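You operate a simulated robot arm through the tools that you are given. There is no shell and no other tool. Be economical: measure what you need, move in short steps, check, and stop when the job is done.

You are at the controls of a simulated two-armed robot. One attempt, no reset.

Task
Lift the duplicator lid open.

The check looks at the end state, three seconds after you hand in, the way a careful person would. Anything else that was tipped, shoved, dropped, spilled or broken makes it a failure. Lids that push on must go on centred and level and be pressed home; caps that screw on are set level and turned clockwise until they are tight.

Robot
Two 7-joint arms with two-finger parallel grippers on one trunk, on a base that drives. Base frame: it is fixed to the floor where the robot stands at the start and does not move with it; the origin is under the middle of the robot, x ahead of it, y to its left, z up. Readings come in mm, rad, newtons and seconds.
The left shoulder is at the start at [70, 134, 891], the right one opposite. Places, roughly: duplicator lid [800, 0, 1000]. Payload 1.57 kg a hand.
The tool frame of a hand sits at the grasp point between the pads (the TCP): z along the fingers, y along the line on which they close. The tips reach 30 mm beyond it. Largest opening 80 mm; finger width 17, thickness 12; the body of the gripper, 40 by 82 mm, starts 80 mm behind the TCP.
Orientation is told as [roll, pitch, yaw] about the base's x, y, z axes, in that order, counted from this pose: with the fingers straight down and closing along the base's y, the tool's x points along the base's -x, its y along +y and its z along -z.

Tools
- The arms move only by the tool step_arm. It takes "left_steps", "right_steps" or both (then of equal length, played together; a hand with none holds still); each is a list of rows, each a list of 3 entries, a list of its own where there are three numbers: the shift along the tool's x, y, z in units of 20 mm (1.0 is 20 mm), then the turn, a rotation vector about the tool's x, y, z in units of 4 degrees (1.0 is 4 degrees), then the finger opening in mm, from 0 to 80. In form: [[[dx, dy, dz], [ax, ay, az], grip], ...]. A call has 1 to 20 rows; each row shifts and turns the commanded pose from where the row before left it, along the tool's axes as they then stand. A call with a number of a shift or a turn outside -1 to 1 is refused whole. Each row takes 0.2 s and may step no farther than 50 mm and 0.15 rad from the row before; otherwise, or with a gripper value out of range, the whole call is refused. A pose out of reach is approached as far as the arm can. The call stops where the force on the tool passes 40 N (or 10 N more than at its start, if that is more) or the arm is blocked; 0.2 s more then pass. Each finger travels about 153 mm/s and halts on what it meets, pressing with about 38 N; the grip force reading is that of the motor and also rises with nothing between the fingers. The clock runs only during rows and for 0.2 s after the last one: add rows that do not move to give the fingers time. The reply holds the time, the measured pose of the TCP, the force on the tool along the base axes, the opening and the grip force, in the units named above and with some noise.
- Cameras (640 x 400 px; columns grow to the right, rows downward): "scene" is now at [138, 4.8, 1179.4]; the picture's right is [0.10, -1.00, 0.00], its down [-0.09, -0.01, -1.00] and it looks along [0.99, 0.09, -0.10] (base axes); focal length 264 px, centre (320, 200). "left" rides on the left gripper at [72, 7, -122] in its tool frame; the picture's right is [-0.09, 1.00, 0.00], its down [-0.84, -0.08, -0.54] and it looks along [-0.54, -0.05, 0.84] (tool axes); focal length 238 px, centre (320, 200). "right" rides on the right gripper at [72, -7, -122] in its tool frame; the picture's right is [0.09, 1.00, 0.00], its down [-0.84, 0.08, -0.54] and it looks along [-0.54, 0.05, 0.84] (tool axes); focal length 238 px, centre (320, 200). There is no depth. A picture from a camera that has moved, and an enlarged one, comes with that camera's place and axes in the base frame and with its lens. The place of the scene camera against the robot may be out by one fixed shift of up to 18 mm in any direction.
- grab_frame(camera): a new picture of that camera. It takes no simulated time.
- lift_body(by): slides the trunk up (or, below 0, down) by that many mm; the arms and the scene camera ride with it, the base frame stays. It gives what a move gives, with no picture.
- base_move(legs): drives the robot by 1 to 6 legs, each [ahead, left, turn to the left] in mm, mm and rad, along the robot's own axes; the way and the turn of a leg run together, so that a leg with both is an arc; at most 1500 mm and 3.142 rad a leg. The arms and the cameras ride along, it lands a little off, and it stops where it bumps. It gives what a move gives.
- pan_tilt(pan, tilt): turns the head with the scene camera to pan (to the left, within 1.501 rad either way) and tilt (down, from -0.506 to 1.204), counted from straight ahead of the robot. It gives what a move gives.
- enlarge(camera, box): a new picture of the part [left, top, right, bottom] of that camera's present view, enlarged. It takes no simulated time.
- close_job(): hands the job in; it is judged then, once.

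Go step by step. Nothing tells you exact positions but the pictures and the camera data: compare them with the known pose of the tool, close in by small moves and look again before you grip or let go. The budget is 120 turns and 100 pictures, counting those below and the enlarged ones. Unless the task says otherwise, let go and move clear before handing in, and close with one line.

The tools are called after "Request:" by a JSON object that holds its "fn" and its "kwargs". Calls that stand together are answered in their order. step_arm: Moves the arms, as the interface text tells. Its arguments: {"type":"object","properties":{"left_steps":{"type":"array"},"right_steps":{"type":"array"}},"required":[]} The other tools are called the same way: lift_body (by) slides the trunk up or down; base_move (legs) drives the base; pan_tilt (pan, tilt) turns the head that bears the scene camera; grab_frame (camera) takes a picture; enlarge (camera, box) takes an enlarged picture of a part of a camera's view; close_job () hands the job in.

At the start:

```text
clock: 0.0
left_tcp_pos: [424.3, 194.9, 1000.2]
left_tool_rot: [-0.001, 0.0, 0.002]
left_force: [0.2, -0.3, 0.3]
left_opening: 80.3
left_grasp_force: 0.0
right_tcp_pos: [478.1, -152.5, 1000.4]
right_tool_rot: [-0.001, 0.0, -0.001]
right_force: [0.3, 0.7, 0.0]
right_opening: 79.9
right_grasp_force: 0.1
trunk travel left (down, up): [-464.0, 476.0]
robot x, y, heading: [0.4, -3.4, 0.006]
head pan, tilt: [0.096, 0.096]
```

scene: 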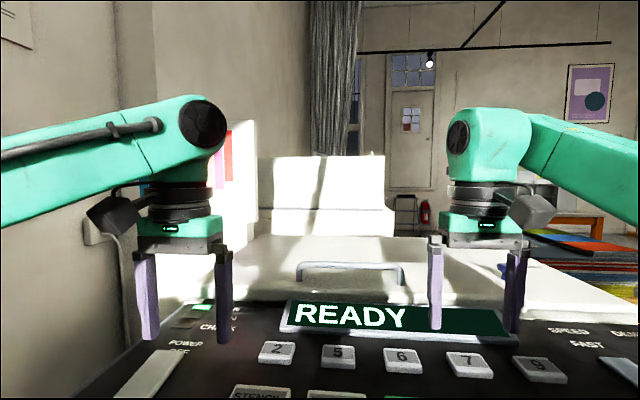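
right: 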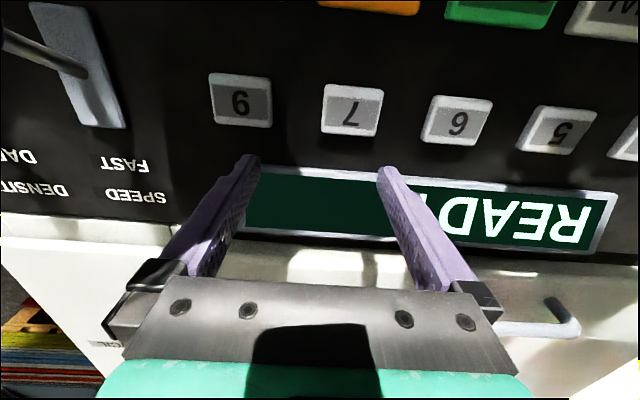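
left: 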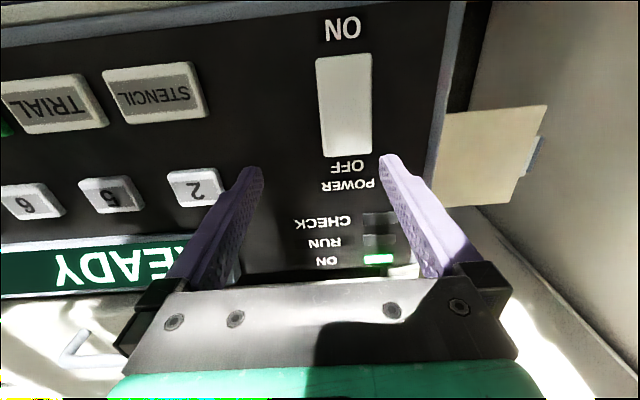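

The duplicator fills the view: a control panel in front, then a white lid with a bar handle on its front edge. I'll raise the trunk to lift the hands clear and tilt the head down to see better.

Request:
{"fn": "lift_body", "kwargs": {"by": 200}}

Request:
{"fn": "pan_tilt", "kwargs": {"pan": 0, "tilt": 0.5}}

Request:
{"fn": "grab_frame", "kwargs": {"camera": "scene"}}

Request:
{"fn": "grab_frame", "kwargs": {"camera": "right"}}

Request:
{"fn": "grab_frame", "kwargs": {"camera": "left"}}

```text
clock: 2.2
left_tcp_pos: [423.6, 196.1, 1200.3]
left_tool_rot: [0.0, 0.0, -0.001]
left_force: [1.0, -0.2, 0.2]
left_opening: 80.2
left_grasp_force: 0.0
right_tcp_pos: [478.7, -153.9, 1199.9]
right_tool_rot: [0.0, 0.0, 0.0]
right_force: [0.3, -0.1, 0.1]
right_opening: 79.8
right_grasp_force: 0.1
trunk travel left (down, up): [-664.0, 276.0]
robot x, y, heading: [3.0, -3.1, -0.004]
head pan, tilt: [0.096, 0.096]
```

```text
clock: 3.0
left_tcp_pos: [423.8, 195.5, 1200.5]
left_tool_rot: [0.0, 0.001, 0.001]
left_force: [-0.9, -0.3, 0.5]
left_opening: 79.9
left_grasp_force: 0.0
right_tcp_pos: [476.6, -153.3, 1200.0]
right_tool_rot: [0.0, 0.001, 0.002]
right_force: [-0.1, -0.4, -0.3]
right_opening: 80.1
right_grasp_force: 0.0
trunk travel left (down, up): [-664.0, 276.0]
robot x, y, heading: [0.4, 0.5, -0.001]
head pan, tilt: [0.0, 0.499]
```

```text
96 pictures are left
camera scene: at [137.5, -4.0, 1342.0], right [0.0, -1.0, 0.0], down [-0.48, 0.0, -0.88], along [0.88, 0.0, -0.48], focal length 264 px, centre (320, 200)
```

scene: 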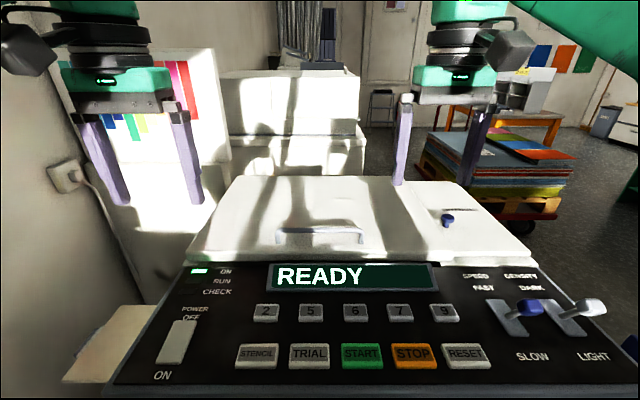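

```text
95 pictures are left
camera right: at [406.7, -159.8, 1322.2], right [-0.09, 1.0, 0.0], down [0.84, 0.08, 0.54], along [0.54, 0.05, -0.84], focal length 238 px, centre (320, 200)
```

right: 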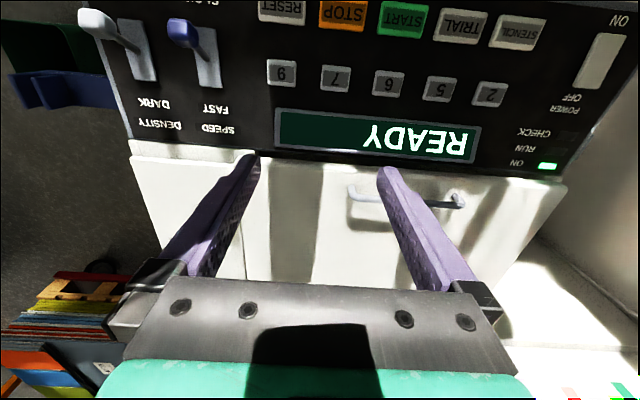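

```text
94 pictures are left
camera left: at [351.7, 200.8, 1321.5], right [0.09, 1.0, 0.0], down [0.84, -0.08, 0.54], along [0.54, -0.05, -0.84], focal length 238 px, centre (320, 200)
```

left: 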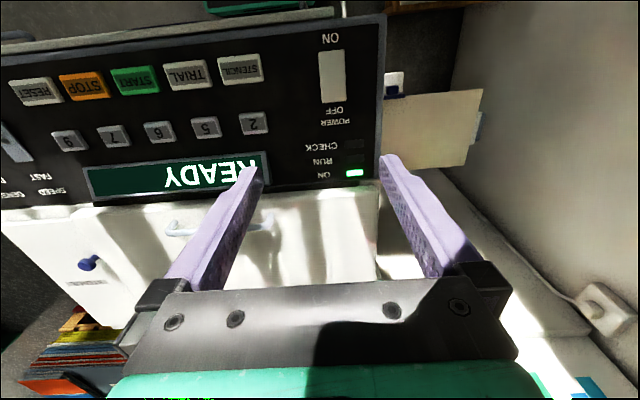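

A handle bar sits on the lid, and there is a blue knob on the right with a label and a seam. I'll enlarge these.

Request:
{"fn": "enlarge", "kwargs": {"camera": "scene", "box": [370, 160, 550, 275]}}

Request:
{"fn": "enlarge", "kwargs": {"camera": "scene", "box": [180, 160, 420, 310]}}

Request:
{"fn": "enlarge", "kwargs": {"camera": "left", "box": [0, 180, 400, 320]}}

```text
3.48 times, centred on (460, 218) of scene
camera zoom: at [137.5, -4.0, 1342.0], right [0.0, -1.0, 0.0], down [-0.48, 0.0, -0.88], along [0.88, 0.0, -0.48], focal length 919 px, centre (-167, 139)
```

zoom: 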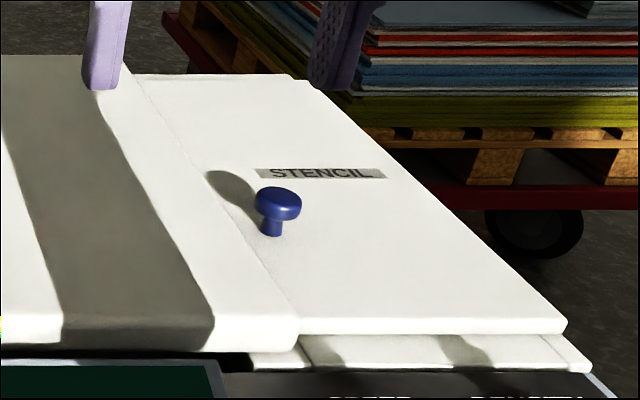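

```text
2.67 times, centred on (300, 235) of scene
camera zoom: at [137.5, -4.0, 1342.0], right [0.0, -1.0, 0.0], down [-0.48, 0.0, -0.88], along [0.88, 0.0, -0.48], focal length 704 px, centre (373, 107)
```

zoom: 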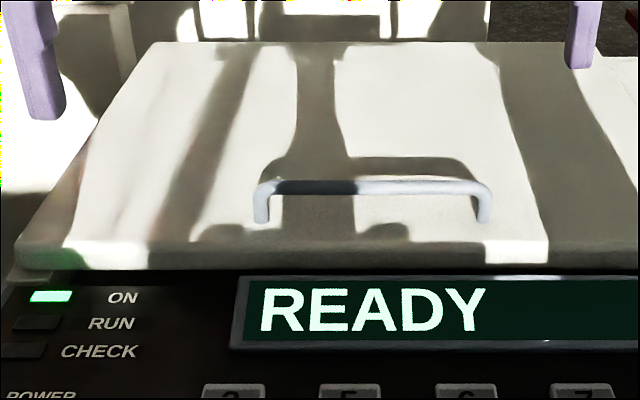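

```text
1.60 times, centred on (200, 250) of left
camera zoom: at [351.7, 200.8, 1321.5], right [0.09, 1.0, 0.0], down [0.84, -0.08, 0.54], along [0.54, -0.05, -0.84], focal length 381 px, centre (512, 120)
```

zoom: 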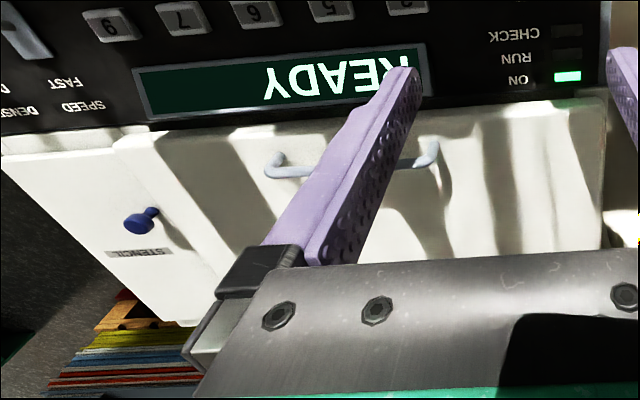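

The lid is the thick panel with the bar handle. By triangulation the bar lies at about x 600, z 990, with y from -92 to +93. The STENCIL flap with the knob is something else, so I'll leave it alone. I'll retract the left hand and check the clearance in front of the base.

Request:
{"fn": "step_arm", "kwargs": {"left_steps": [[[1, 0, 0], [0, 0, 0], 20], [[1, 0, 0], [0, 0, 0], 0], [[1, 0, 0], [0, 0, 0], 0], [[1, 0, 0], [0, 0, 0], 0], [[1, 0, 0], [0, 0, 0], 0], [[1, 0, 0], [0, 0, 0], 0], [[1, 0, 0], [0, 0, 0], 0], [[1, 0, 0], [0, 0, 0], 0]]}}

Request:
{"fn": "pan_tilt", "kwargs": {"pan": 0, "tilt": 1.15}}

Request:
{"fn": "grab_frame", "kwargs": {"camera": "scene"}}

```text
clock: 4.8
left_tcp_pos: [260.4, 195.2, 1199.2]
left_tool_rot: [0.0, 0.001, 0.002]
left_force: [-0.4, -0.2, 0.1]
left_opening: 0.0
left_grasp_force: 21.6
right_tcp_pos: [475.8, -152.9, 1199.9]
right_tool_rot: [0.001, -0.002, 0.001]
right_force: [-1.0, 0.1, 0.8]
right_opening: 80.0
right_grasp_force: 0.1
trunk travel left (down, up): [-664.0, 276.0]
robot x, y, heading: [1.8, -0.9, -0.001]
head pan, tilt: [0.0, 0.499]
```

```text
clock: 5.9
left_tcp_pos: [263.2, 194.6, 1200.4]
left_tool_rot: [0.0, -0.001, 0.0]
left_force: [-0.2, 0.0, -0.1]
left_opening: 0.2
left_grasp_force: 21.3
right_tcp_pos: [477.6, -152.9, 1200.0]
right_tool_rot: [0.002, -0.002, -0.001]
right_force: [-0.2, -0.5, -0.4]
right_opening: 79.9
right_grasp_force: 0.0
trunk travel left (down, up): [-664.0, 276.0]
robot x, y, heading: [3.0, 1.7, 0.002]
head pan, tilt: [0.0, 1.15]
```

```text
90 pictures are left
camera scene: at [106.0, -4.0, 1291.2], right [0.0, -1.0, 0.0], down [-0.91, 0.0, -0.41], along [0.41, 0.0, -0.91], focal length 264 px, centre (320, 200)
```

scene: 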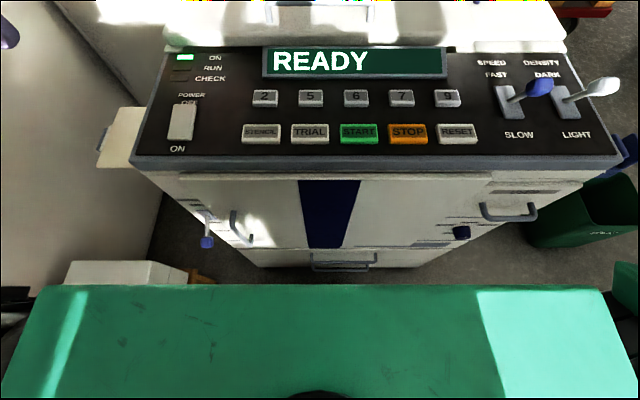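

The chest leaves some room before the machine front, which is at x≈345. I'll drive forward in small legs and see whether it stops.

Request:
{"fn": "base_move", "kwargs": {"legs": [[60, 0, 0]]}}

Request:
{"fn": "grab_frame", "kwargs": {"camera": "scene"}}

```text
clock: 6.8
left_tcp_pos: [318.3, 194.6, 1200.9]
left_tool_rot: [0.0, -0.006, 0.001]
left_force: [-1.1, -0.1, 1.0]
left_opening: 0.2
left_grasp_force: 21.4
right_tcp_pos: [532.5, -153.4, 1200.8]
right_tool_rot: [0.001, -0.007, -0.002]
right_force: [-0.3, 0.2, 0.1]
right_opening: 79.8
right_grasp_force: 0.1
trunk travel left (down, up): [-664.0, 276.0]
robot x, y, heading: [61.2, -0.6, 0.002]
head pan, tilt: [0.0, 1.15]
```

```text
89 pictures are left
camera scene: at [161.3, -4.0, 1291.6], right [0.0, -1.0, 0.0], down [-0.91, 0.0, -0.41], along [0.41, 0.0, -0.91], focal length 264 px, centre (320, 200)
```

scene: 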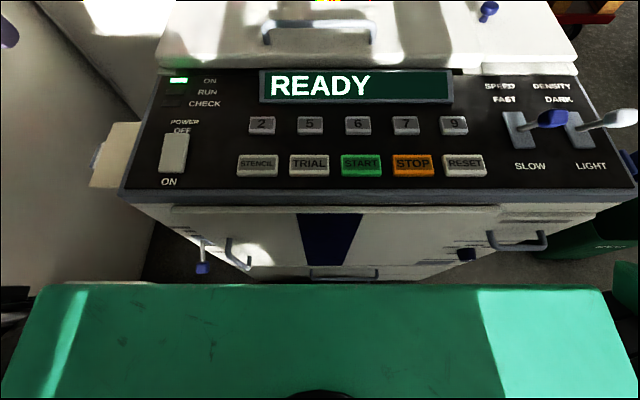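

No bump. Another 60 mm.

Request:
{"fn": "base_move", "kwargs": {"legs": [[60, 0, 0]]}}

Request:
{"fn": "grab_frame", "kwargs": {"camera": "scene"}}

Request:
{"fn": "grab_frame", "kwargs": {"camera": "right"}}

```text
clock: 7.7
left_tcp_pos: [331.6, 194.3, 1199.7]
left_tool_rot: [0.0, 0.001, 0.0]
left_force: [0.9, -0.1, 0.0]
left_opening: 0.0
left_grasp_force: 21.5
right_tcp_pos: [545.8, -153.4, 1199.4]
right_tool_rot: [0.001, 0.001, -0.002]
right_force: [0.1, -0.2, -0.9]
right_opening: 79.8
right_grasp_force: 0.1
trunk travel left (down, up): [-664.0, 276.0]
robot x, y, heading: [66.3, 4.9, -0.004]
head pan, tilt: [0.0, 1.15]
stopped in leg 1: the robot was blocked; the commanded pose is now the measured one
```

```text
88 pictures are left
camera scene: at [174.5, -4.0, 1290.9], right [0.0, -1.0, 0.0], down [-0.91, 0.0, -0.41], along [0.41, 0.0, -0.91], focal length 264 px, centre (320, 200)
```

scene: 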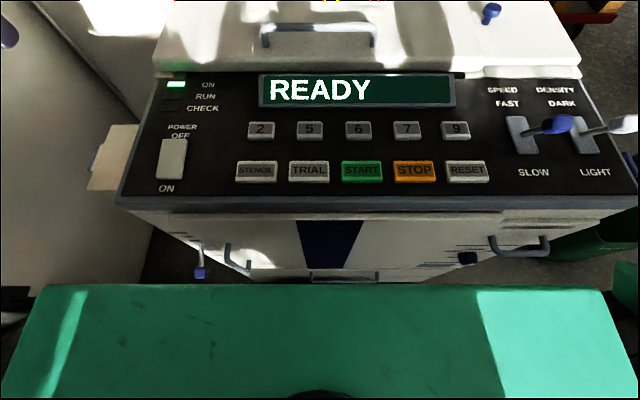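

```text
87 pictures are left
camera right: at [474.9, -160.3, 1321.8], right [-0.09, 1.0, 0.0], down [0.84, 0.08, 0.54], along [0.54, 0.05, -0.84], focal length 238 px, centre (320, 200)
```

right: 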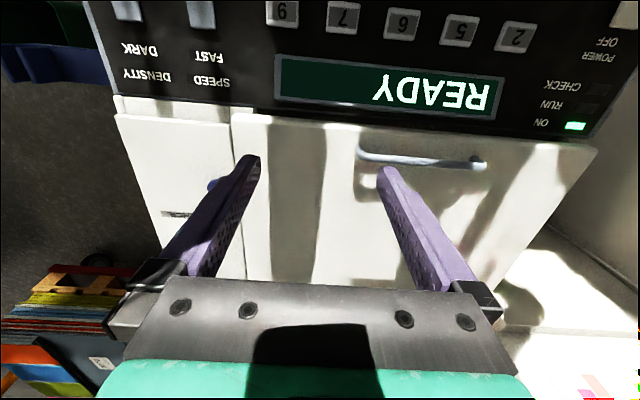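

The base is blocked at x≈68, which still leaves the bar (x≈600, z≈992) near the reach limit. I'll turn the right gripper 90° about its axis so the fingers close front to back, then pitch it forward.

Request:
{"fn": "step_arm", "kwargs": {"right_steps": [[[0, 0, 0], [0, 0, -1], 60], [[0, 0, 0], [0, 0, -1], 60], [[0, 0, 0], [0, 0, -1], 60], [[0, 0, 0], [0, 0, -1], 60], [[0, 0, 0], [0, 0, -1], 60], [[0, 0, 0], [0, 0, -1], 60], [[0, 0, 0], [0, 0, -1], 60], [[0, 0, 0], [0, 0, -1], 60], [[0, 0, 0], [0, 0, -1], 60], [[0, 0, 0], [0, 0, -1], 60], [[0, 0, 0], [0, 0, -1], 60], [[0, 0, 0], [0, 0, -1], 60], [[0, 0, 0], [0, 0, -1], 60], [[0, 0, 0], [0, 0, -1], 60], [[0, 0, 0], [0, 0, -1], 60], [[0, 0, 0], [0, 0, -1], 60], [[0, 0, 0], [0, 0, -1], 60], [[0, 0, 0], [0, 0, -1], 60], [[0, 0, 0], [0, 0, -1], 60], [[0, 0, 0], [0, 0, -1], 60]]}}

Request:
{"fn": "step_arm", "kwargs": {"right_steps": [[[0, 0, 0], [0, 0, -1], 60], [[0, 0, 0], [0, 0, -1], 60], [[0, 0, 0], [0, 0, -0.5], 60], [[0, 0, 0], [1, 0, 0], 60], [[0, 0, 0], [1, 0, 0], 60], [[0, 0, 0], [1, 0, 0], 60], [[0, 0, 0], [1, 0, 0], 60], [[0, 0, 0], [1, 0, 0], 60], [[0, 0, 0], [1, 0, 0], 60], [[0, 0, 0], [1, 0, 0], 60], [[0, 0, 0], [1, 0, 0], 60], [[0, 0, 0], [1, 0, 0], 60], [[0, 0, 0], [1, 0, 0], 60], [[0, 0, 0], [1, 0, 0], 60]]}}

Request:
{"fn": "pan_tilt", "kwargs": {"pan": 0, "tilt": 0.6}}

Request:
{"fn": "grab_frame", "kwargs": {"camera": "scene"}}

Request:
{"fn": "grab_frame", "kwargs": {"camera": "right"}}

```text
clock: 11.8
left_tcp_pos: [329.0, 194.4, 1200.7]
left_tool_rot: [0.001, 0.0, 0.0]
left_force: [0.4, -0.4, -0.6]
left_opening: 0.0
left_grasp_force: 21.4
right_tcp_pos: [341.0, -37.2, 1080.0]
right_tool_rot: [-0.003, -0.001, 1.394]
right_force: [-0.3, -0.5, -0.6]
right_opening: 60.0
right_grasp_force: 0.0
right hand out of reach, approached as far as the arm can: row 2, 3, 4, 5, 6, 7, 8, 9, 10, 11, 12, 13, 14, 15, 16, 17, 18, 19, 20
trunk travel left (down, up): [-664.0, 276.0]
robot x, y, heading: [63.1, 0.5, -0.002]
head pan, tilt: [0.0, 1.15]
```

```text
clock: 14.8
left_tcp_pos: [328.6, 194.9, 1199.3]
left_tool_rot: [-0.001, -0.001, 0.001]
left_force: [-0.9, 0.3, -0.6]
left_opening: 0.2
left_grasp_force: 21.4
right_tcp_pos: [322.2, -26.3, 1082.5]
right_tool_rot: [-0.707, -0.075, 1.457]
right_force: [-0.3, 0.2, -0.3]
right_opening: 60.2
right_grasp_force: 0.0
right hand out of reach, approached as far as the arm can: row 1, 2, 3
trunk travel left (down, up): [-664.0, 276.0]
robot x, y, heading: [64.8, -1.5, -0.003]
head pan, tilt: [0.0, 1.15]
```

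```text
clock: 15.8
left_tcp_pos: [330.2, 193.9, 1200.2]
left_tool_rot: [-0.001, -0.001, 0.001]
left_force: [-0.2, -0.1, 0.2]
left_opening: 0.0
left_grasp_force: 20.7
right_tcp_pos: [322.9, -25.5, 1081.2]
right_tool_rot: [-0.717, -0.071, 1.457]
right_force: [-0.9, -0.2, 0.0]
right_opening: 60.2
right_grasp_force: 0.0
trunk travel left (down, up): [-664.0, 276.0]
robot x, y, heading: [66.0, -0.5, 0.003]
head pan, tilt: [0.0, 0.6]
```

```text
86 pictures are left
camera scene: at [201.4, -0.6, 1332.8], right [0.04, -1.0, 0.0], down [-0.57, -0.02, -0.82], along [0.82, 0.03, -0.57], focal length 264 px, centre (320, 200)
```

scene: 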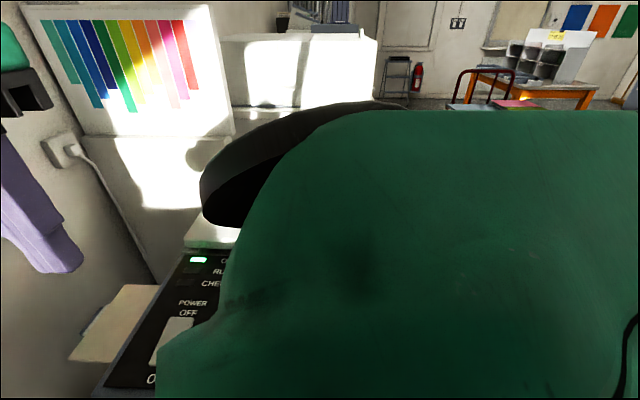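

```text
85 pictures are left
camera right: at [240.1, -95.2, 1173.5], right [-0.75, 0.04, -0.66], down [-0.32, 0.85, 0.42], along [0.58, 0.52, -0.63], focal length 238 px, centre (320, 200)
```

right: 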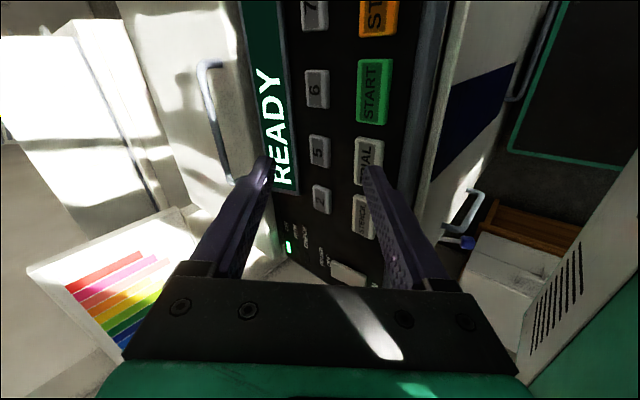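

The arm folded inward but now holds the wanted orientation (fingers closing front to back, pitched forward 41°). I'll advance it straight ahead and watch the reach.

Request:
{"fn": "step_arm", "kwargs": {"right_steps": [[[0, -0.75, 0.65], [0, 0, 0], 60], [[0, -0.75, 0.65], [0, 0, 0], 60], [[0, -0.75, 0.65], [0, 0, 0], 60], [[0, -0.75, 0.65], [0, 0, 0], 60], [[0, -0.75, 0.65], [0, 0, 0], 60], [[0, -0.75, 0.65], [0, 0, 0], 60], [[0, -0.75, 0.65], [0, 0, 0], 60], [[0, -0.75, 0.65], [0, 0, 0], 60]]}}

Request:
{"fn": "grab_frame", "kwargs": {"camera": "scene"}}

Request:
{"fn": "grab_frame", "kwargs": {"camera": "right"}}

```text
clock: 17.6
left_tcp_pos: [329.8, 194.3, 1200.2]
left_tool_rot: [0.0, 0.001, 0.001]
left_force: [0.9, 0.7, -0.5]
left_opening: 0.2
left_grasp_force: 20.8
right_tcp_pos: [373.7, -25.3, 1073.3]
right_tool_rot: [-0.769, 0.001, 1.57]
right_force: [0.3, -0.3, 0.8]
right_opening: 60.3
right_grasp_force: 0.1
right hand out of reach, approached as far as the arm can: row 4, 5, 6, 7, 8
trunk travel left (down, up): [-664.0, 276.0]
robot x, y, heading: [68.1, -1.7, 0.001]
head pan, tilt: [0.0, 0.6]
```

```text
84 pictures are left
camera scene: at [201.5, -4.0, 1332.9], right [0.0, -1.0, 0.0], down [-0.56, 0.0, -0.83], along [0.83, 0.0, -0.56], focal length 264 px, centre (320, 200)
```

scene: 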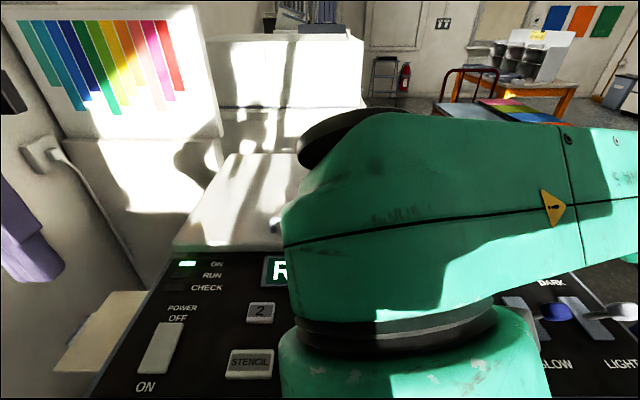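

```text
83 pictures are left
camera right: at [293.8, -97.3, 1166.1], right [-0.71, -0.09, -0.69], down [-0.43, 0.84, 0.34], along [0.55, 0.54, -0.64], focal length 238 px, centre (320, 200)
```

right: 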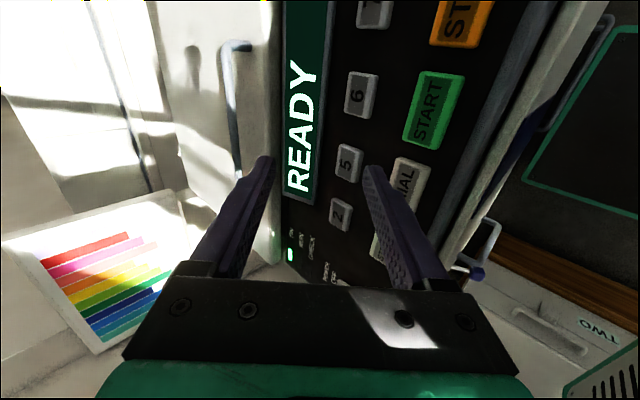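

This wrist roll direction runs into joint limits. I'll try the opposite roll (180° about the tool axis), stepping in place.

Request:
{"fn": "step_arm", "kwargs": {"right_steps": [[[0, 0, -1], [0, 0, 1], 60], [[0, 0, -1], [0, 0, 1], 60], [[0, 0, 0], [0, 0, 1], 60], [[0, 0, 0], [0, 0, 1], 60], [[0, 0, 0], [0, 0, 1], 60], [[0, 0, 0], [0, 0, 1], 60], [[0, 0, 0], [0, 0, 1], 60], [[0, 0, 0], [0, 0, 1], 60], [[0, 0, 0], [0, 0, 1], 60], [[0, 0, 0], [0, 0, 1], 60], [[0, 0, 0], [0, 0, 1], 60], [[0, 0, 0], [0, 0, 1], 60], [[0, 0, 0], [0, 0, 1], 60], [[0, 0, 0], [0, 0, 1], 60], [[0, 0, 0], [0, 0, 1], 60], [[0, 0, 0], [0, 0, 1], 60], [[0, 0, 0], [0, 0, 1], 60], [[0, 0, 0], [0, 0, 1], 60], [[0, 0, 0], [0, 0, 1], 60], [[0, 0, 0], [0, 0, 1], 60]]}}

Request:
{"fn": "step_arm", "kwargs": {"right_steps": [[[0, 0, 0], [0, 0, 1], 60], [[0, 0, 0], [0, 0, 1], 60], [[0, 0, 0], [0, 0, 1], 60], [[0, 0, 0], [0, 0, 1], 60], [[0, 0, 0], [0, 0, 1], 60], [[0, 0, 0], [0, 0, 1], 60], [[0, 0, 0], [0, 0, 1], 60], [[0, 0, 0], [0, 0, 1], 60], [[0, 0, 0], [0, 0, 1], 60], [[0, 0, 0], [0, 0, 1], 60], [[0, 0, 0], [0, 0, 1], 60], [[0, 0, 0], [0, 0, 1], 60], [[0, 0, 0], [0, 0, 1], 60], [[0, 0, 0], [0, 0, 1], 60], [[0, 0, 0], [0, 0, 1], 60], [[0, 0, 0], [0, 0, 1], 60], [[0, 0, 0], [0, 0, 1], 60], [[0, 0, 0], [0, 0, 1], 60], [[0, 0, 0], [0, 0, 1], 60], [[0, 0, 0], [0, 0, 1], 60]]}}

Request:
{"fn": "step_arm", "kwargs": {"right_steps": [[[0, 0, 0], [0, 0, 1], 60], [[0, 0, 0], [0, 0, 1], 60], [[0, 0, 0], [0, 0, 1], 60], [[0, 0, 0], [0, 0, 1], 60], [[0, 0, 0], [0, 0, 1], 60], [[0, 0, 0], [0, 0, 0], 60]]}}

Request:
{"fn": "grab_frame", "kwargs": {"camera": "scene"}}

```text
clock: 20.9
left_tcp_pos: [330.3, 194.4, 1199.8]
left_tool_rot: [0.0, 0.0, -0.001]
left_force: [0.2, -0.5, -1.6]
left_opening: 0.1
left_grasp_force: 21.7
right_tcp_pos: [346.0, -26.1, 1103.4]
right_tool_rot: [-0.441, -0.657, 0.653]
right_force: [1.3, 0.1, -0.3]
right_opening: 60.0
right_grasp_force: 0.0
trunk travel left (down, up): [-664.0, 276.0]
robot x, y, heading: [68.8, -0.8, 0.004]
head pan, tilt: [0.0, 0.6]
stopped in row 16 (right hand): the force on the tool passed its limit (the readings are from after the stop); the commanded pose is now the measured one
```

```text
clock: 21.3
left_tcp_pos: [327.9, 194.8, 1200.2]
left_tool_rot: [0.0, 0.0, 0.001]
left_force: [0.6, 0.4, -0.4]
left_opening: 0.0
left_grasp_force: 21.3
right_tcp_pos: [347.8, -28.6, 1103.8]
right_tool_rot: [-0.418, -0.675, 0.607]
right_force: [1.1, 1.7, -1.0]
right_opening: 59.7
right_grasp_force: 0.1
trunk travel left (down, up): [-664.0, 276.0]
robot x, y, heading: [65.9, 1.7, -0.001]
head pan, tilt: [0.0, 0.6]
stopped in row 1 (right hand): the force on the tool passed its limit (the readings are from after the stop); the commanded pose is now the measured one
```

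```text
clock: 21.7
left_tcp_pos: [329.8, 194.1, 1200.1]
left_tool_rot: [0.0, 0.0, 0.001]
left_force: [-0.3, 0.6, -0.7]
left_opening: 0.0
left_grasp_force: 20.7
right_tcp_pos: [350.7, -29.1, 1105.0]
right_tool_rot: [-0.377, -0.697, 0.539]
right_force: [1.3, -0.2, 0.5]
right_opening: 59.7
right_grasp_force: 0.1
trunk travel left (down, up): [-664.0, 276.0]
robot x, y, heading: [67.7, 0.9, 0.002]
head pan, tilt: [0.0, 0.6]
stopped in row 2 (right hand): the force on the tool passed its limit (the readings are from after the stop); the commanded pose is now the measured one
```

```text
82 pictures are left
camera scene: at [201.4, -4.1, 1332.9], right [0.0, -1.0, 0.0], down [-0.57, 0.0, -0.82], along [0.82, 0.0, -0.57], focal length 264 px, centre (320, 200)
```

scene: 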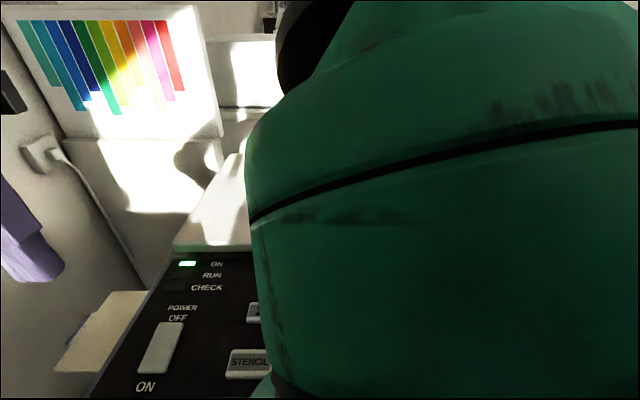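

The hand was touching its own body while folded in. I'll move it forward and outward first, then go on rolling.

Request:
{"fn": "step_arm", "kwargs": {"right_steps": [[[-0.61, -0.93, 0.4], [0, 0, 0], 60], [[-0.61, -0.93, 0.4], [0, 0, 0], 60], [[-0.61, -0.93, 0.4], [0, 0, 0], 60], [[-0.61, -0.93, 0.4], [0, 0, 0], 60], [[-0.61, -0.93, 0.4], [0, 0, 0], 60], [[-0.61, -0.93, 0.4], [0, 0, 0], 60], [[-0.61, -0.93, 0.4], [0, 0, 0], 60], [[-0.61, -0.93, 0.4], [0, 0, 0], 60]]}}

Request:
{"fn": "step_arm", "kwargs": {"right_steps": [[[0, 0, 0], [0, 0, 1], 60], [[0, 0, 0], [0, 0, 1], 60], [[0, 0, 0], [0, 0, 1], 60], [[0, 0, 0], [0, 0, 1], 60], [[0, 0, 0], [0, 0, 1], 60], [[0, 0, 0], [0, 0, 1], 60], [[0, 0, 0], [0, 0, 1], 60], [[0, 0, 0], [0, 0, 1], 60], [[0, 0, 0], [0, 0, 1], 60], [[0, 0, 0], [0, 0, 1], 60], [[0, 0, 0], [0, 0, 1], 60], [[0, 0, 0], [0, 0, 1], 60], [[0, 0, 0], [0, 0, 1], 60], [[0, 0, 0], [0, 0, 1], 60]]}}

Request:
{"fn": "step_arm", "kwargs": {"right_steps": [[[0, 0, 0], [0, 0, 1], 60], [[0, 0, 0], [0, 0, 1], 60], [[0, 0, 0], [0, 0, 1], 60], [[0, 0, 0], [0, 0, 1], 60], [[0, 0, 0], [0, 0, 1], 60], [[0, 0, 0], [0, 0, 1], 60], [[0, 0, 0], [0, 0, 1], 60], [[0, 0, 0], [0, 0, 1], 60], [[0, 0, 0], [0, 0, 1], 60], [[0, 0, 0], [0, 0, 1], 60], [[0, 0, 0], [0, 0, 1], 60], [[0, 0, 0], [0, 0, 1], 60], [[0, 0, 0], [0, 0, 1], 60], [[0, 0, 0], [0, 0, 1], 60]]}}

Request:
{"fn": "grab_frame", "kwargs": {"camera": "scene"}}

```text
clock: 23.5
left_tcp_pos: [329.7, 194.0, 1199.3]
left_tool_rot: [-0.002, 0.001, 0.001]
left_force: [0.6, 0.6, 0.7]
left_opening: 0.1
left_grasp_force: 21.5
right_tcp_pos: [499.5, -128.7, 1164.7]
right_tool_rot: [-0.379, -0.697, 0.539]
right_force: [-0.2, -0.6, 0.6]
right_opening: 59.7
right_grasp_force: 0.0
trunk travel left (down, up): [-664.0, 276.0]
robot x, y, heading: [66.0, -1.9, -0.003]
head pan, tilt: [0.0, 0.6]
```

```text
clock: 26.5
left_tcp_pos: [329.2, 195.1, 1199.2]
left_tool_rot: [-0.001, -0.001, 0.001]
left_force: [-0.4, 0.6, 0.1]
left_opening: 0.0
left_grasp_force: 21.6
right_tcp_pos: [499.8, -127.3, 1163.1]
right_tool_rot: [0.487, -0.636, -0.742]
right_force: [0.0, -0.6, -0.5]
right_opening: 59.9
right_grasp_force: 0.0
trunk travel left (down, up): [-664.0, 276.0]
robot x, y, heading: [64.4, -1.8, -0.001]
head pan, tilt: [0.0, 0.6]
```

```text
clock: 29.5
left_tcp_pos: [328.7, 194.9, 1199.7]
left_tool_rot: [0.0, 0.0, 0.001]
left_force: [0.5, 0.5, -1.1]
left_opening: 0.0
left_grasp_force: 21.6
right_tcp_pos: [500.4, -127.8, 1163.7]
right_tool_rot: [0.779, -0.022, -1.566]
right_force: [0.4, -0.6, -0.6]
right_opening: 60.0
right_grasp_force: 0.1
trunk travel left (down, up): [-664.0, 276.0]
robot x, y, heading: [68.0, -0.2, -0.001]
head pan, tilt: [0.0, 0.6]
```

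```text
81 pictures are left
camera scene: at [201.4, -4.0, 1332.9], right [0.0, -1.0, 0.0], down [-0.57, 0.0, -0.83], along [0.83, 0.0, -0.57], focal length 264 px, centre (320, 200)
```

scene: 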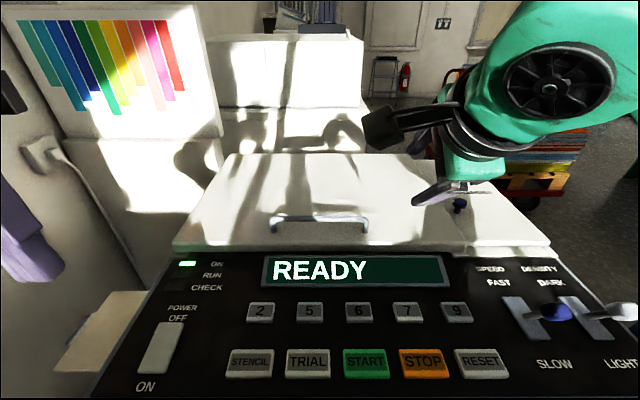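

That roll direction works: the fingers straddle in the vertical plane, pointing 45° down and forward. Next I'll go to a pre-grasp point about 60 mm behind the bar at y≈-45.

Request:
{"fn": "step_arm", "kwargs": {"right_steps": [[[0.69, -0.41, 0.93], [0, 0, 0], 50], [[0.69, -0.41, 0.93], [0, 0, 0], 40], [[0.69, -0.41, 0.93], [0, 0, 0], 30], [[0.69, -0.41, 0.93], [0, 0, 0], 24], [[0.69, -0.41, 0.93], [0, 0, 0], 24], [[0.69, -0.41, 0.93], [0, 0, 0], 24]]}}

Request:
{"fn": "grab_frame", "kwargs": {"camera": "scene"}}

Request:
{"fn": "grab_frame", "kwargs": {"camera": "right"}}

```text
clock: 30.9
left_tcp_pos: [330.8, 194.9, 1199.1]
left_tool_rot: [0.001, 0.001, 0.0]
left_force: [0.4, -0.6, 0.3]
left_opening: 0.2
left_grasp_force: 21.0
right_tcp_pos: [541.8, -46.9, 1046.5]
right_tool_rot: [0.779, -0.021, -1.566]
right_force: [0.9, 0.8, 0.0]
right_opening: 23.9
right_grasp_force: 0.0
trunk travel left (down, up): [-664.0, 276.0]
robot x, y, heading: [65.1, 2.8, 0.001]
head pan, tilt: [0.0, 0.6]
```

```text
80 pictures are left
camera scene: at [201.9, -3.5, 1332.8], right [0.0, -1.0, 0.0], down [-0.57, 0.0, -0.82], along [0.82, 0.0, -0.57], focal length 264 px, centre (320, 200)
```

scene: 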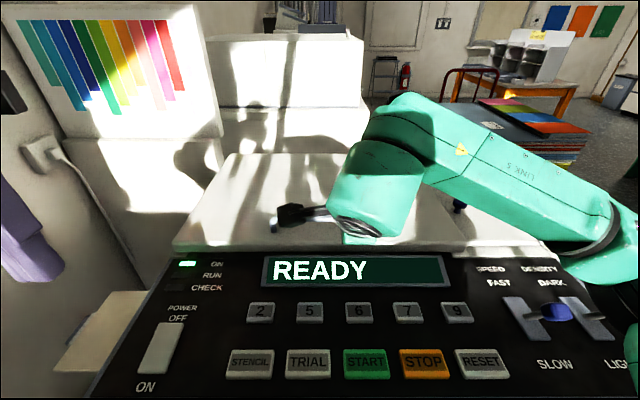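

```text
79 pictures are left
camera right: at [452.9, 25.7, 1128.6], right [0.71, 0.11, 0.7], down [-0.32, -0.83, 0.46], along [0.63, -0.55, -0.55], focal length 238 px, centre (320, 200)
```

right: 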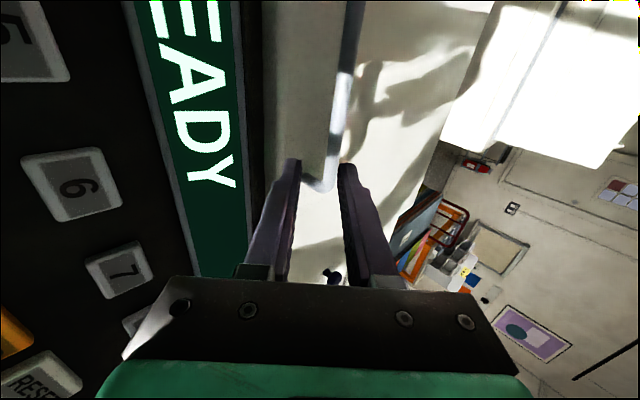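

The bar appears about 14 mm above the tool axis in the gripper frame. I'll correct that, close in by 24 mm and look again.

Request:
{"fn": "step_arm", "kwargs": {"right_steps": [[[0, 0.7, 0], [0, 0, 0], 26], [[0, 0, 0.6], [0, 0, 0], 26], [[0, 0, 0.6], [0, 0, 0], 26]]}}

Request:
{"fn": "enlarge", "kwargs": {"camera": "right", "box": [220, 60, 420, 300]}}

Request:
{"fn": "enlarge", "kwargs": {"camera": "scene", "box": [260, 130, 460, 260]}}

```text
clock: 31.7
left_tcp_pos: [330.5, 194.1, 1199.3]
left_tool_rot: [-0.001, 0.0, 0.0]
left_force: [-0.4, 0.5, 0.4]
left_opening: 0.0
left_grasp_force: 21.3
right_tcp_pos: [568.8, -47.4, 1041.0]
right_tool_rot: [0.777, -0.022, -1.565]
right_force: [0.5, 0.0, 0.4]
right_opening: 26.1
right_grasp_force: 0.1
trunk travel left (down, up): [-664.0, 276.0]
robot x, y, heading: [66.0, -0.2, -0.002]
head pan, tilt: [0.0, 0.6]
```

```text
1.67 times, centred on (320, 180) of right
camera zoom: at [479.2, 25.4, 1121.3], right [0.71, 0.11, 0.7], down [-0.32, -0.83, 0.46], along [0.63, -0.55, -0.55], focal length 397 px, centre (320, 233)
```

zoom: 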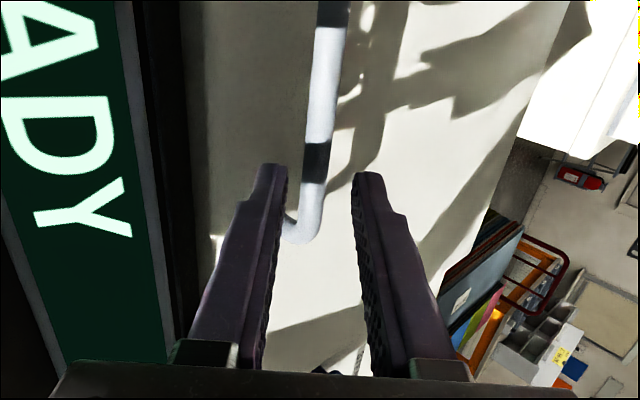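

```text
3.08 times, centred on (360, 195) of scene
camera zoom: at [201.6, -4.3, 1332.8], right [0.0, -1.0, 0.0], down [-0.57, 0.0, -0.82], along [0.82, 0.0, -0.57], focal length 813 px, centre (197, 215)
```

zoom: 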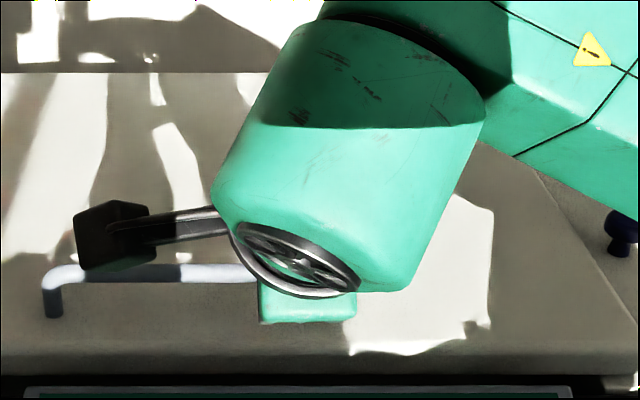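

The bar is now centred between the fingers, about 57 mm ahead of the TCP along the tool axis. I'll advance 32 mm slowly and check.

Request:
{"fn": "step_arm", "kwargs": {"right_steps": [[[0, 0, 0.4], [0, 0, 0], 26], [[0, 0, 0.4], [0, 0, 0], 26], [[0, 0, 0.4], [0, 0, 0], 26], [[0, 0, 0.4], [0, 0, 0], 26]]}}

Request:
{"fn": "enlarge", "kwargs": {"camera": "right", "box": [220, 60, 420, 300]}}

```text
clock: 32.7
left_tcp_pos: [329.6, 193.9, 1199.9]
left_tool_rot: [-0.001, -0.001, -0.001]
left_force: [-0.8, 0.1, 0.1]
left_opening: 0.0
left_grasp_force: 21.1
right_tcp_pos: [592.4, -48.0, 1017.6]
right_tool_rot: [0.779, -0.022, -1.565]
right_force: [-0.6, -0.2, -0.3]
right_opening: 26.2
right_grasp_force: 0.1
trunk travel left (down, up): [-664.0, 276.0]
robot x, y, heading: [67.4, -0.6, -0.003]
head pan, tilt: [0.0, 0.6]
```

```text
1.67 times, centred on (320, 180) of right
camera zoom: at [503.0, 24.9, 1098.2], right [0.71, 0.11, 0.7], down [-0.32, -0.83, 0.46], along [0.63, -0.55, -0.55], focal length 397 px, centre (320, 233)
```

zoom: 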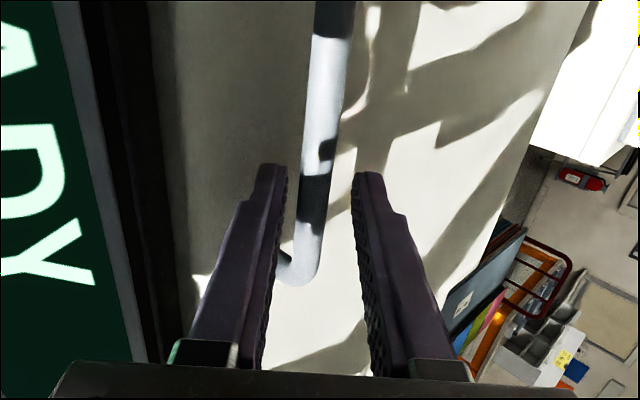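

The bar may still be just at the tips (estimate 25–37 mm beyond the TCP). I'll advance 12 mm more and check again.

Request:
{"fn": "step_arm", "kwargs": {"right_steps": [[[0, 0, 0.3], [0, 0, 0], 26], [[0, 0, 0.3], [0, 0, 0], 26]]}}

Request:
{"fn": "enlarge", "kwargs": {"camera": "right", "box": [260, 100, 380, 260]}}

```text
clock: 33.3
left_tcp_pos: [324.2, 195.2, 1201.4]
left_tool_rot: [-0.001, -0.006, 0.002]
left_force: [-0.3, -0.7, 0.4]
left_opening: 0.1
left_grasp_force: 21.3
right_tcp_pos: [596.2, -47.6, 1012.8]
right_tool_rot: [0.786, -0.023, -1.564]
right_force: [-10.8, -1.0, 13.4]
right_opening: 24.1
right_grasp_force: 0.1
trunk travel left (down, up): [-664.0, 276.0]
robot x, y, heading: [65.5, 1.1, -0.003]
head pan, tilt: [0.0, 0.6]
```

```text
2.50 times, centred on (320, 180) of right
camera zoom: at [505.4, 25.7, 1093.0], right [0.7, 0.11, 0.7], down [-0.32, -0.83, 0.46], along [0.63, -0.55, -0.55], focal length 596 px, centre (320, 250)
```

zoom: 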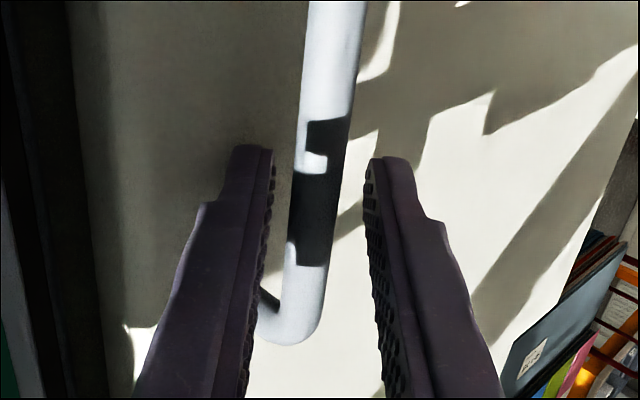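

The lower fingertip is touching the lid top, so the bar is about 17 mm ahead of the TCP and already between the fingers. I'll back off 4 mm and close.

Request:
{"fn": "step_arm", "kwargs": {"right_steps": [[[0, 0, -0.35], [0, 0, 0], 26], [[0, 0, 0], [0, 0, 0], 10], [[0, 0, 0], [0, 0, 0], 0], [[0, 0, 0], [0, 0, 0], 0]]}}

Request:
{"fn": "enlarge", "kwargs": {"camera": "right", "box": [260, 100, 380, 260]}}

```text
clock: 34.3
left_tcp_pos: [330.2, 194.3, 1200.0]
left_tool_rot: [0.0, -0.002, -0.001]
left_force: [0.7, -0.6, -0.3]
left_opening: 0.0
left_grasp_force: 21.3
right_tcp_pos: [595.3, -47.1, 1012.7]
right_tool_rot: [0.775, -0.025, -1.567]
right_force: [-5.2, 0.6, -10.1]
right_opening: 12.1
right_grasp_force: 28.8
trunk travel left (down, up): [-664.0, 276.0]
robot x, y, heading: [63.7, 1.6, -0.0]
head pan, tilt: [0.0, 0.6]
```

```text
2.50 times, centred on (320, 180) of right
camera zoom: at [505.4, 25.7, 1093.7], right [0.71, 0.11, 0.7], down [-0.32, -0.83, 0.46], along [0.63, -0.55, -0.55], focal length 596 px, centre (320, 250)
```

zoom: 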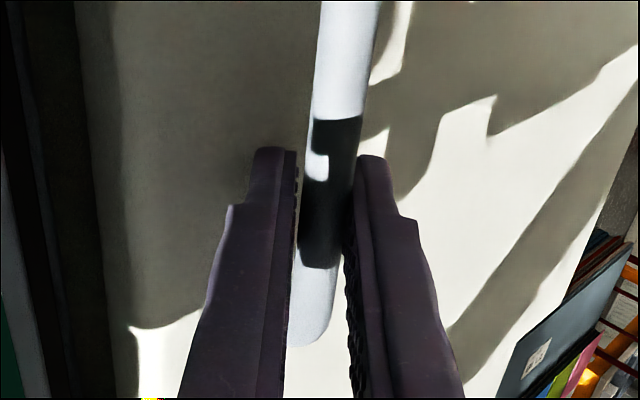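

The bar is gripped (12 mm opening). I'll lift along the arc about the estimated hinge (x≈975, z≈960), starting with about 9°.

Request:
{"fn": "step_arm", "kwargs": {"right_steps": [[[0, 0.791, -0.612], [0, 0, 0], 0], [[0, 0.822, -0.569], [0, 0, 0], 0], [[0, 0.852, -0.523], [0, 0, 0], 0]]}}

Request:
{"fn": "grab_frame", "kwargs": {"camera": "scene"}}

Request:
{"fn": "grab_frame", "kwargs": {"camera": "right"}}

```text
clock: 35.1
left_tcp_pos: [329.7, 193.2, 1200.1]
left_tool_rot: [-0.001, 0.0, -0.002]
left_force: [0.2, 0.4, 0.1]
left_opening: 0.0
left_grasp_force: 21.1
right_tcp_pos: [607.5, -46.5, 1072.9]
right_tool_rot: [0.779, -0.021, -1.565]
right_force: [-4.7, -2.1, -7.9]
right_opening: 11.9
right_grasp_force: 29.0
trunk travel left (down, up): [-664.0, 276.0]
robot x, y, heading: [67.2, -4.0, -0.002]
head pan, tilt: [0.0, 0.6]
```

```text
73 pictures are left
camera scene: at [201.2, -5.1, 1332.9], right [0.0, -1.0, 0.0], down [-0.56, 0.0, -0.83], along [0.83, 0.0, -0.56], focal length 264 px, centre (320, 200)
```

scene: 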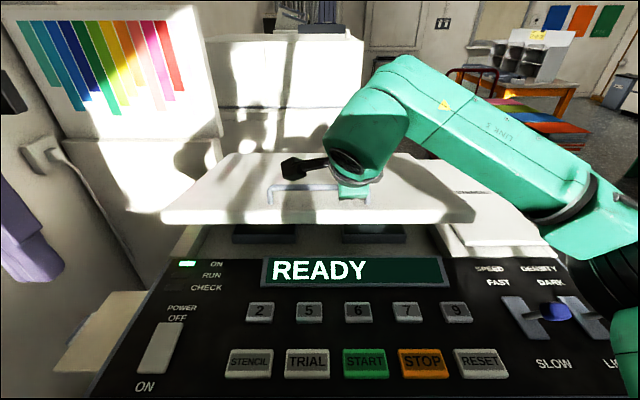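

```text
72 pictures are left
camera right: at [517.1, 25.6, 1153.9], right [0.71, 0.11, 0.7], down [-0.32, -0.83, 0.46], along [0.63, -0.55, -0.55], focal length 238 px, centre (320, 200)
```

right: 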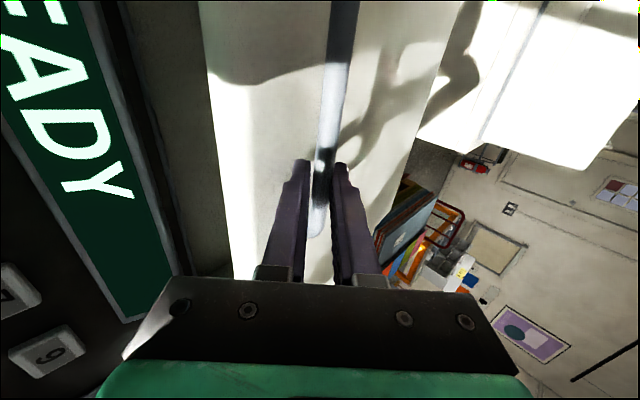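

The lid is lifting with about 9 N of load. I'll continue along the arc.

Request:
{"fn": "step_arm", "kwargs": {"right_steps": [[[0, 0.879, -0.477], [0, 0, 0], 0], [[0, 0.904, -0.429], [0, 0, 0], 0], [[0, 0.925, -0.378], [0, 0, 0], 0], [[0, 0.945, -0.328], [0, 0, 0], 0], [[0, 0.96, -0.277], [0, 0, 0], 0]]}}

Request:
{"fn": "grab_frame", "kwargs": {"camera": "scene"}}

Request:
{"fn": "grab_frame", "kwargs": {"camera": "right"}}

```text
clock: 36.3
left_tcp_pos: [330.1, 191.2, 1200.1]
left_tool_rot: [0.002, 0.001, 0.0]
left_force: [-0.9, 0.6, 0.4]
left_opening: 0.0
left_grasp_force: 21.6
right_tcp_pos: [646.5, -46.6, 1164.2]
right_tool_rot: [0.778, -0.022, -1.566]
right_force: [-4.9, -8.6, -6.7]
right_opening: 11.7
right_grasp_force: 29.6
trunk travel left (down, up): [-664.0, 276.0]
robot x, y, heading: [65.9, 2.2, -0.004]
head pan, tilt: [0.0, 0.6]
```

```text
71 pictures are left
camera scene: at [200.8, -7.6, 1332.9], right [0.0, -1.0, 0.0], down [-0.56, 0.0, -0.83], along [0.83, 0.0, -0.56], focal length 264 px, centre (320, 200)
```

scene: 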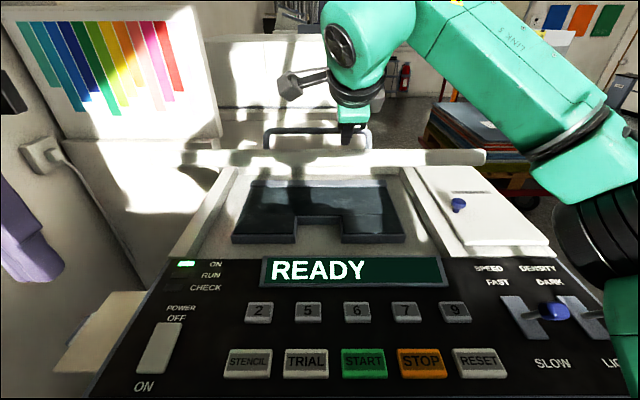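

```text
70 pictures are left
camera right: at [556.5, 25.6, 1245.6], right [0.71, 0.11, 0.7], down [-0.32, -0.83, 0.46], along [0.63, -0.55, -0.55], focal length 238 px, centre (320, 200)
```

right: 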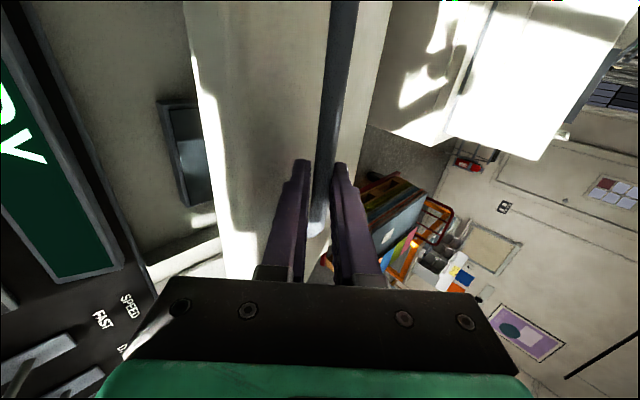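

About 25° open and tracking well. I'll continue, with a small sideways relief.

Request:
{"fn": "step_arm", "kwargs": {"right_steps": [[[-0.1, 0.974, -0.224], [0, 0, 0], 0], [[-0.1, 0.985, -0.171], [0, 0, 0], 0], [[0, 0.993, -0.117], [0, 0, 0], 0], [[0, 0.998, -0.064], [0, 0, 0], 0], [[0, 0.999, -0.01], [0, 0, 0], 0]]}}

Request:
{"fn": "grab_frame", "kwargs": {"camera": "scene"}}

Request:
{"fn": "grab_frame", "kwargs": {"camera": "right"}}

```text
clock: 37.5
left_tcp_pos: [329.3, 192.8, 1199.5]
left_tool_rot: [-0.001, -0.002, 0.001]
left_force: [-0.2, 0.5, -0.4]
left_opening: 0.2
left_grasp_force: 21.0
right_tcp_pos: [706.8, -47.6, 1239.8]
right_tool_rot: [0.784, -0.023, -1.565]
right_force: [3.0, -1.4, -2.7]
right_opening: 11.8
right_grasp_force: 29.1
right hand out of reach, approached as far as the arm can: row 5
trunk travel left (down, up): [-664.0, 276.0]
robot x, y, heading: [68.7, -2.3, 0.001]
head pan, tilt: [0.0, 0.6]
```

```text
69 pictures are left
camera scene: at [201.9, -5.4, 1333.0], right [0.0, -1.0, 0.0], down [-0.57, 0.0, -0.82], along [0.82, 0.0, -0.57], focal length 264 px, centre (320, 200)
```

scene: 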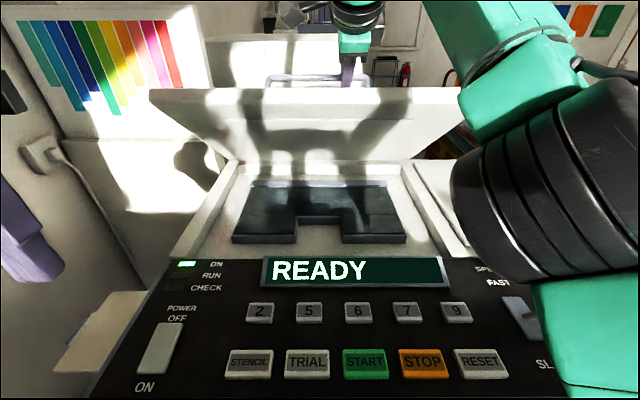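

```text
68 pictures are left
camera right: at [615.6, 25.6, 1320.6], right [0.7, 0.11, 0.7], down [-0.32, -0.83, 0.46], along [0.63, -0.55, -0.55], focal length 238 px, centre (320, 200)
```

right: 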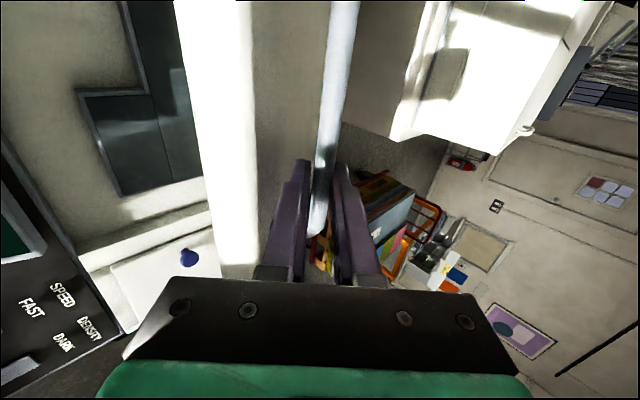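

The lid is about 40° open and the right arm is at its reach limit. I'll hold here and bring the left hand, fingers closed and pitched forward, under the lid to push it further.

Request:
{"fn": "step_arm", "kwargs": {"left_steps": [[[-1, -0.2, 0.18], [0, 0, 0], 0], [[-1, -0.2, 0.18], [0, 0, 0], 0], [[-1, -0.2, 0.18], [0, 0, 0], 0], [[-1, -0.2, 0.18], [0, 0, 0], 0], [[-1, -0.2, 0.18], [0, 0, 0], 0], [[-1, -0.2, 0.18], [0, 0, 0], 0], [[-1, -0.2, 0.18], [0, 0, 0], 0], [[-1, -0.2, 0.18], [0, 0, 0], 0], [[-1, -0.2, 0.18], [0, 0, 0], 0], [[-1, -0.2, 0.18], [0, 0, 0], 0], [[-1, -0.2, 0.18], [0, 0, 0], 0]]}}

Request:
{"fn": "step_arm", "kwargs": {"left_steps": [[[0, 0, 0], [0, -1, 0], 0], [[0, 0, 0], [0, -1, 0], 0], [[0, 0, 0], [0, -1, 0], 0], [[0, 0, 0], [0, -1, 0], 0], [[0, 0, 0], [0, -1, 0], 0], [[0, 0, 0], [0, -1, 0], 0], [[0, 0, 0], [0, -1, 0], 0], [[0, 0, 0], [0, -1, 0], 0], [[0, 0, 0], [0, -1, 0], 0], [[0, 0, 0], [0, -1, 0], 0]]}}

Request:
{"fn": "grab_frame", "kwargs": {"camera": "scene"}}

```text
clock: 39.9
left_tcp_pos: [533.2, 160.1, 1148.6]
left_tool_rot: [-0.001, -0.002, 0.003]
left_force: [-0.7, -0.9, -0.2]
left_opening: 0.0
left_grasp_force: 22.2
left hand out of reach, approached as far as the arm can: row 10, 11
right_tcp_pos: [704.0, -47.9, 1240.1]
right_tool_rot: [0.781, -0.021, -1.566]
right_force: [-2.8, -2.2, -4.9]
right_opening: 11.9
right_grasp_force: 29.3
trunk travel left (down, up): [-664.0, 276.0]
robot x, y, heading: [66.2, -0.9, -0.004]
head pan, tilt: [0.0, 0.6]
```

```text
clock: 42.1
left_tcp_pos: [533.9, 161.6, 1149.1]
left_tool_rot: [0.0, -0.701, 0.0]
left_force: [0.1, 1.1, 0.2]
left_opening: 0.3
left_grasp_force: 20.7
right_tcp_pos: [705.3, -47.1, 1240.4]
right_tool_rot: [0.781, -0.021, -1.566]
right_force: [-2.5, -1.6, -3.1]
right_opening: 11.7
right_grasp_force: 29.1
trunk travel left (down, up): [-664.0, 276.0]
robot x, y, heading: [65.4, 0.2, 0.002]
head pan, tilt: [0.0, 0.6]
```

```text
67 pictures are left
camera scene: at [201.1, -4.8, 1332.9], right [0.0, -1.0, 0.0], down [-0.56, 0.0, -0.83], along [0.83, 0.0, -0.56], focal length 264 px, centre (320, 200)
```

scene: 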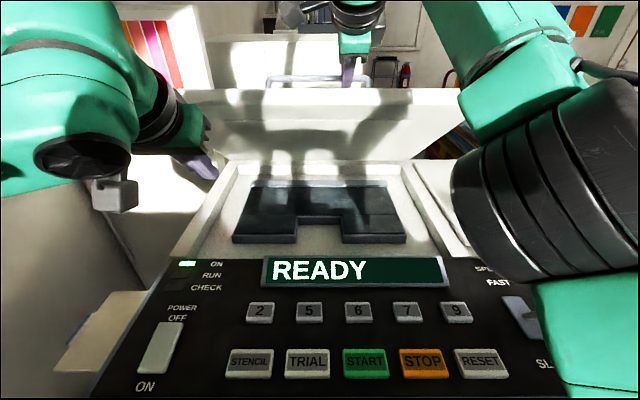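

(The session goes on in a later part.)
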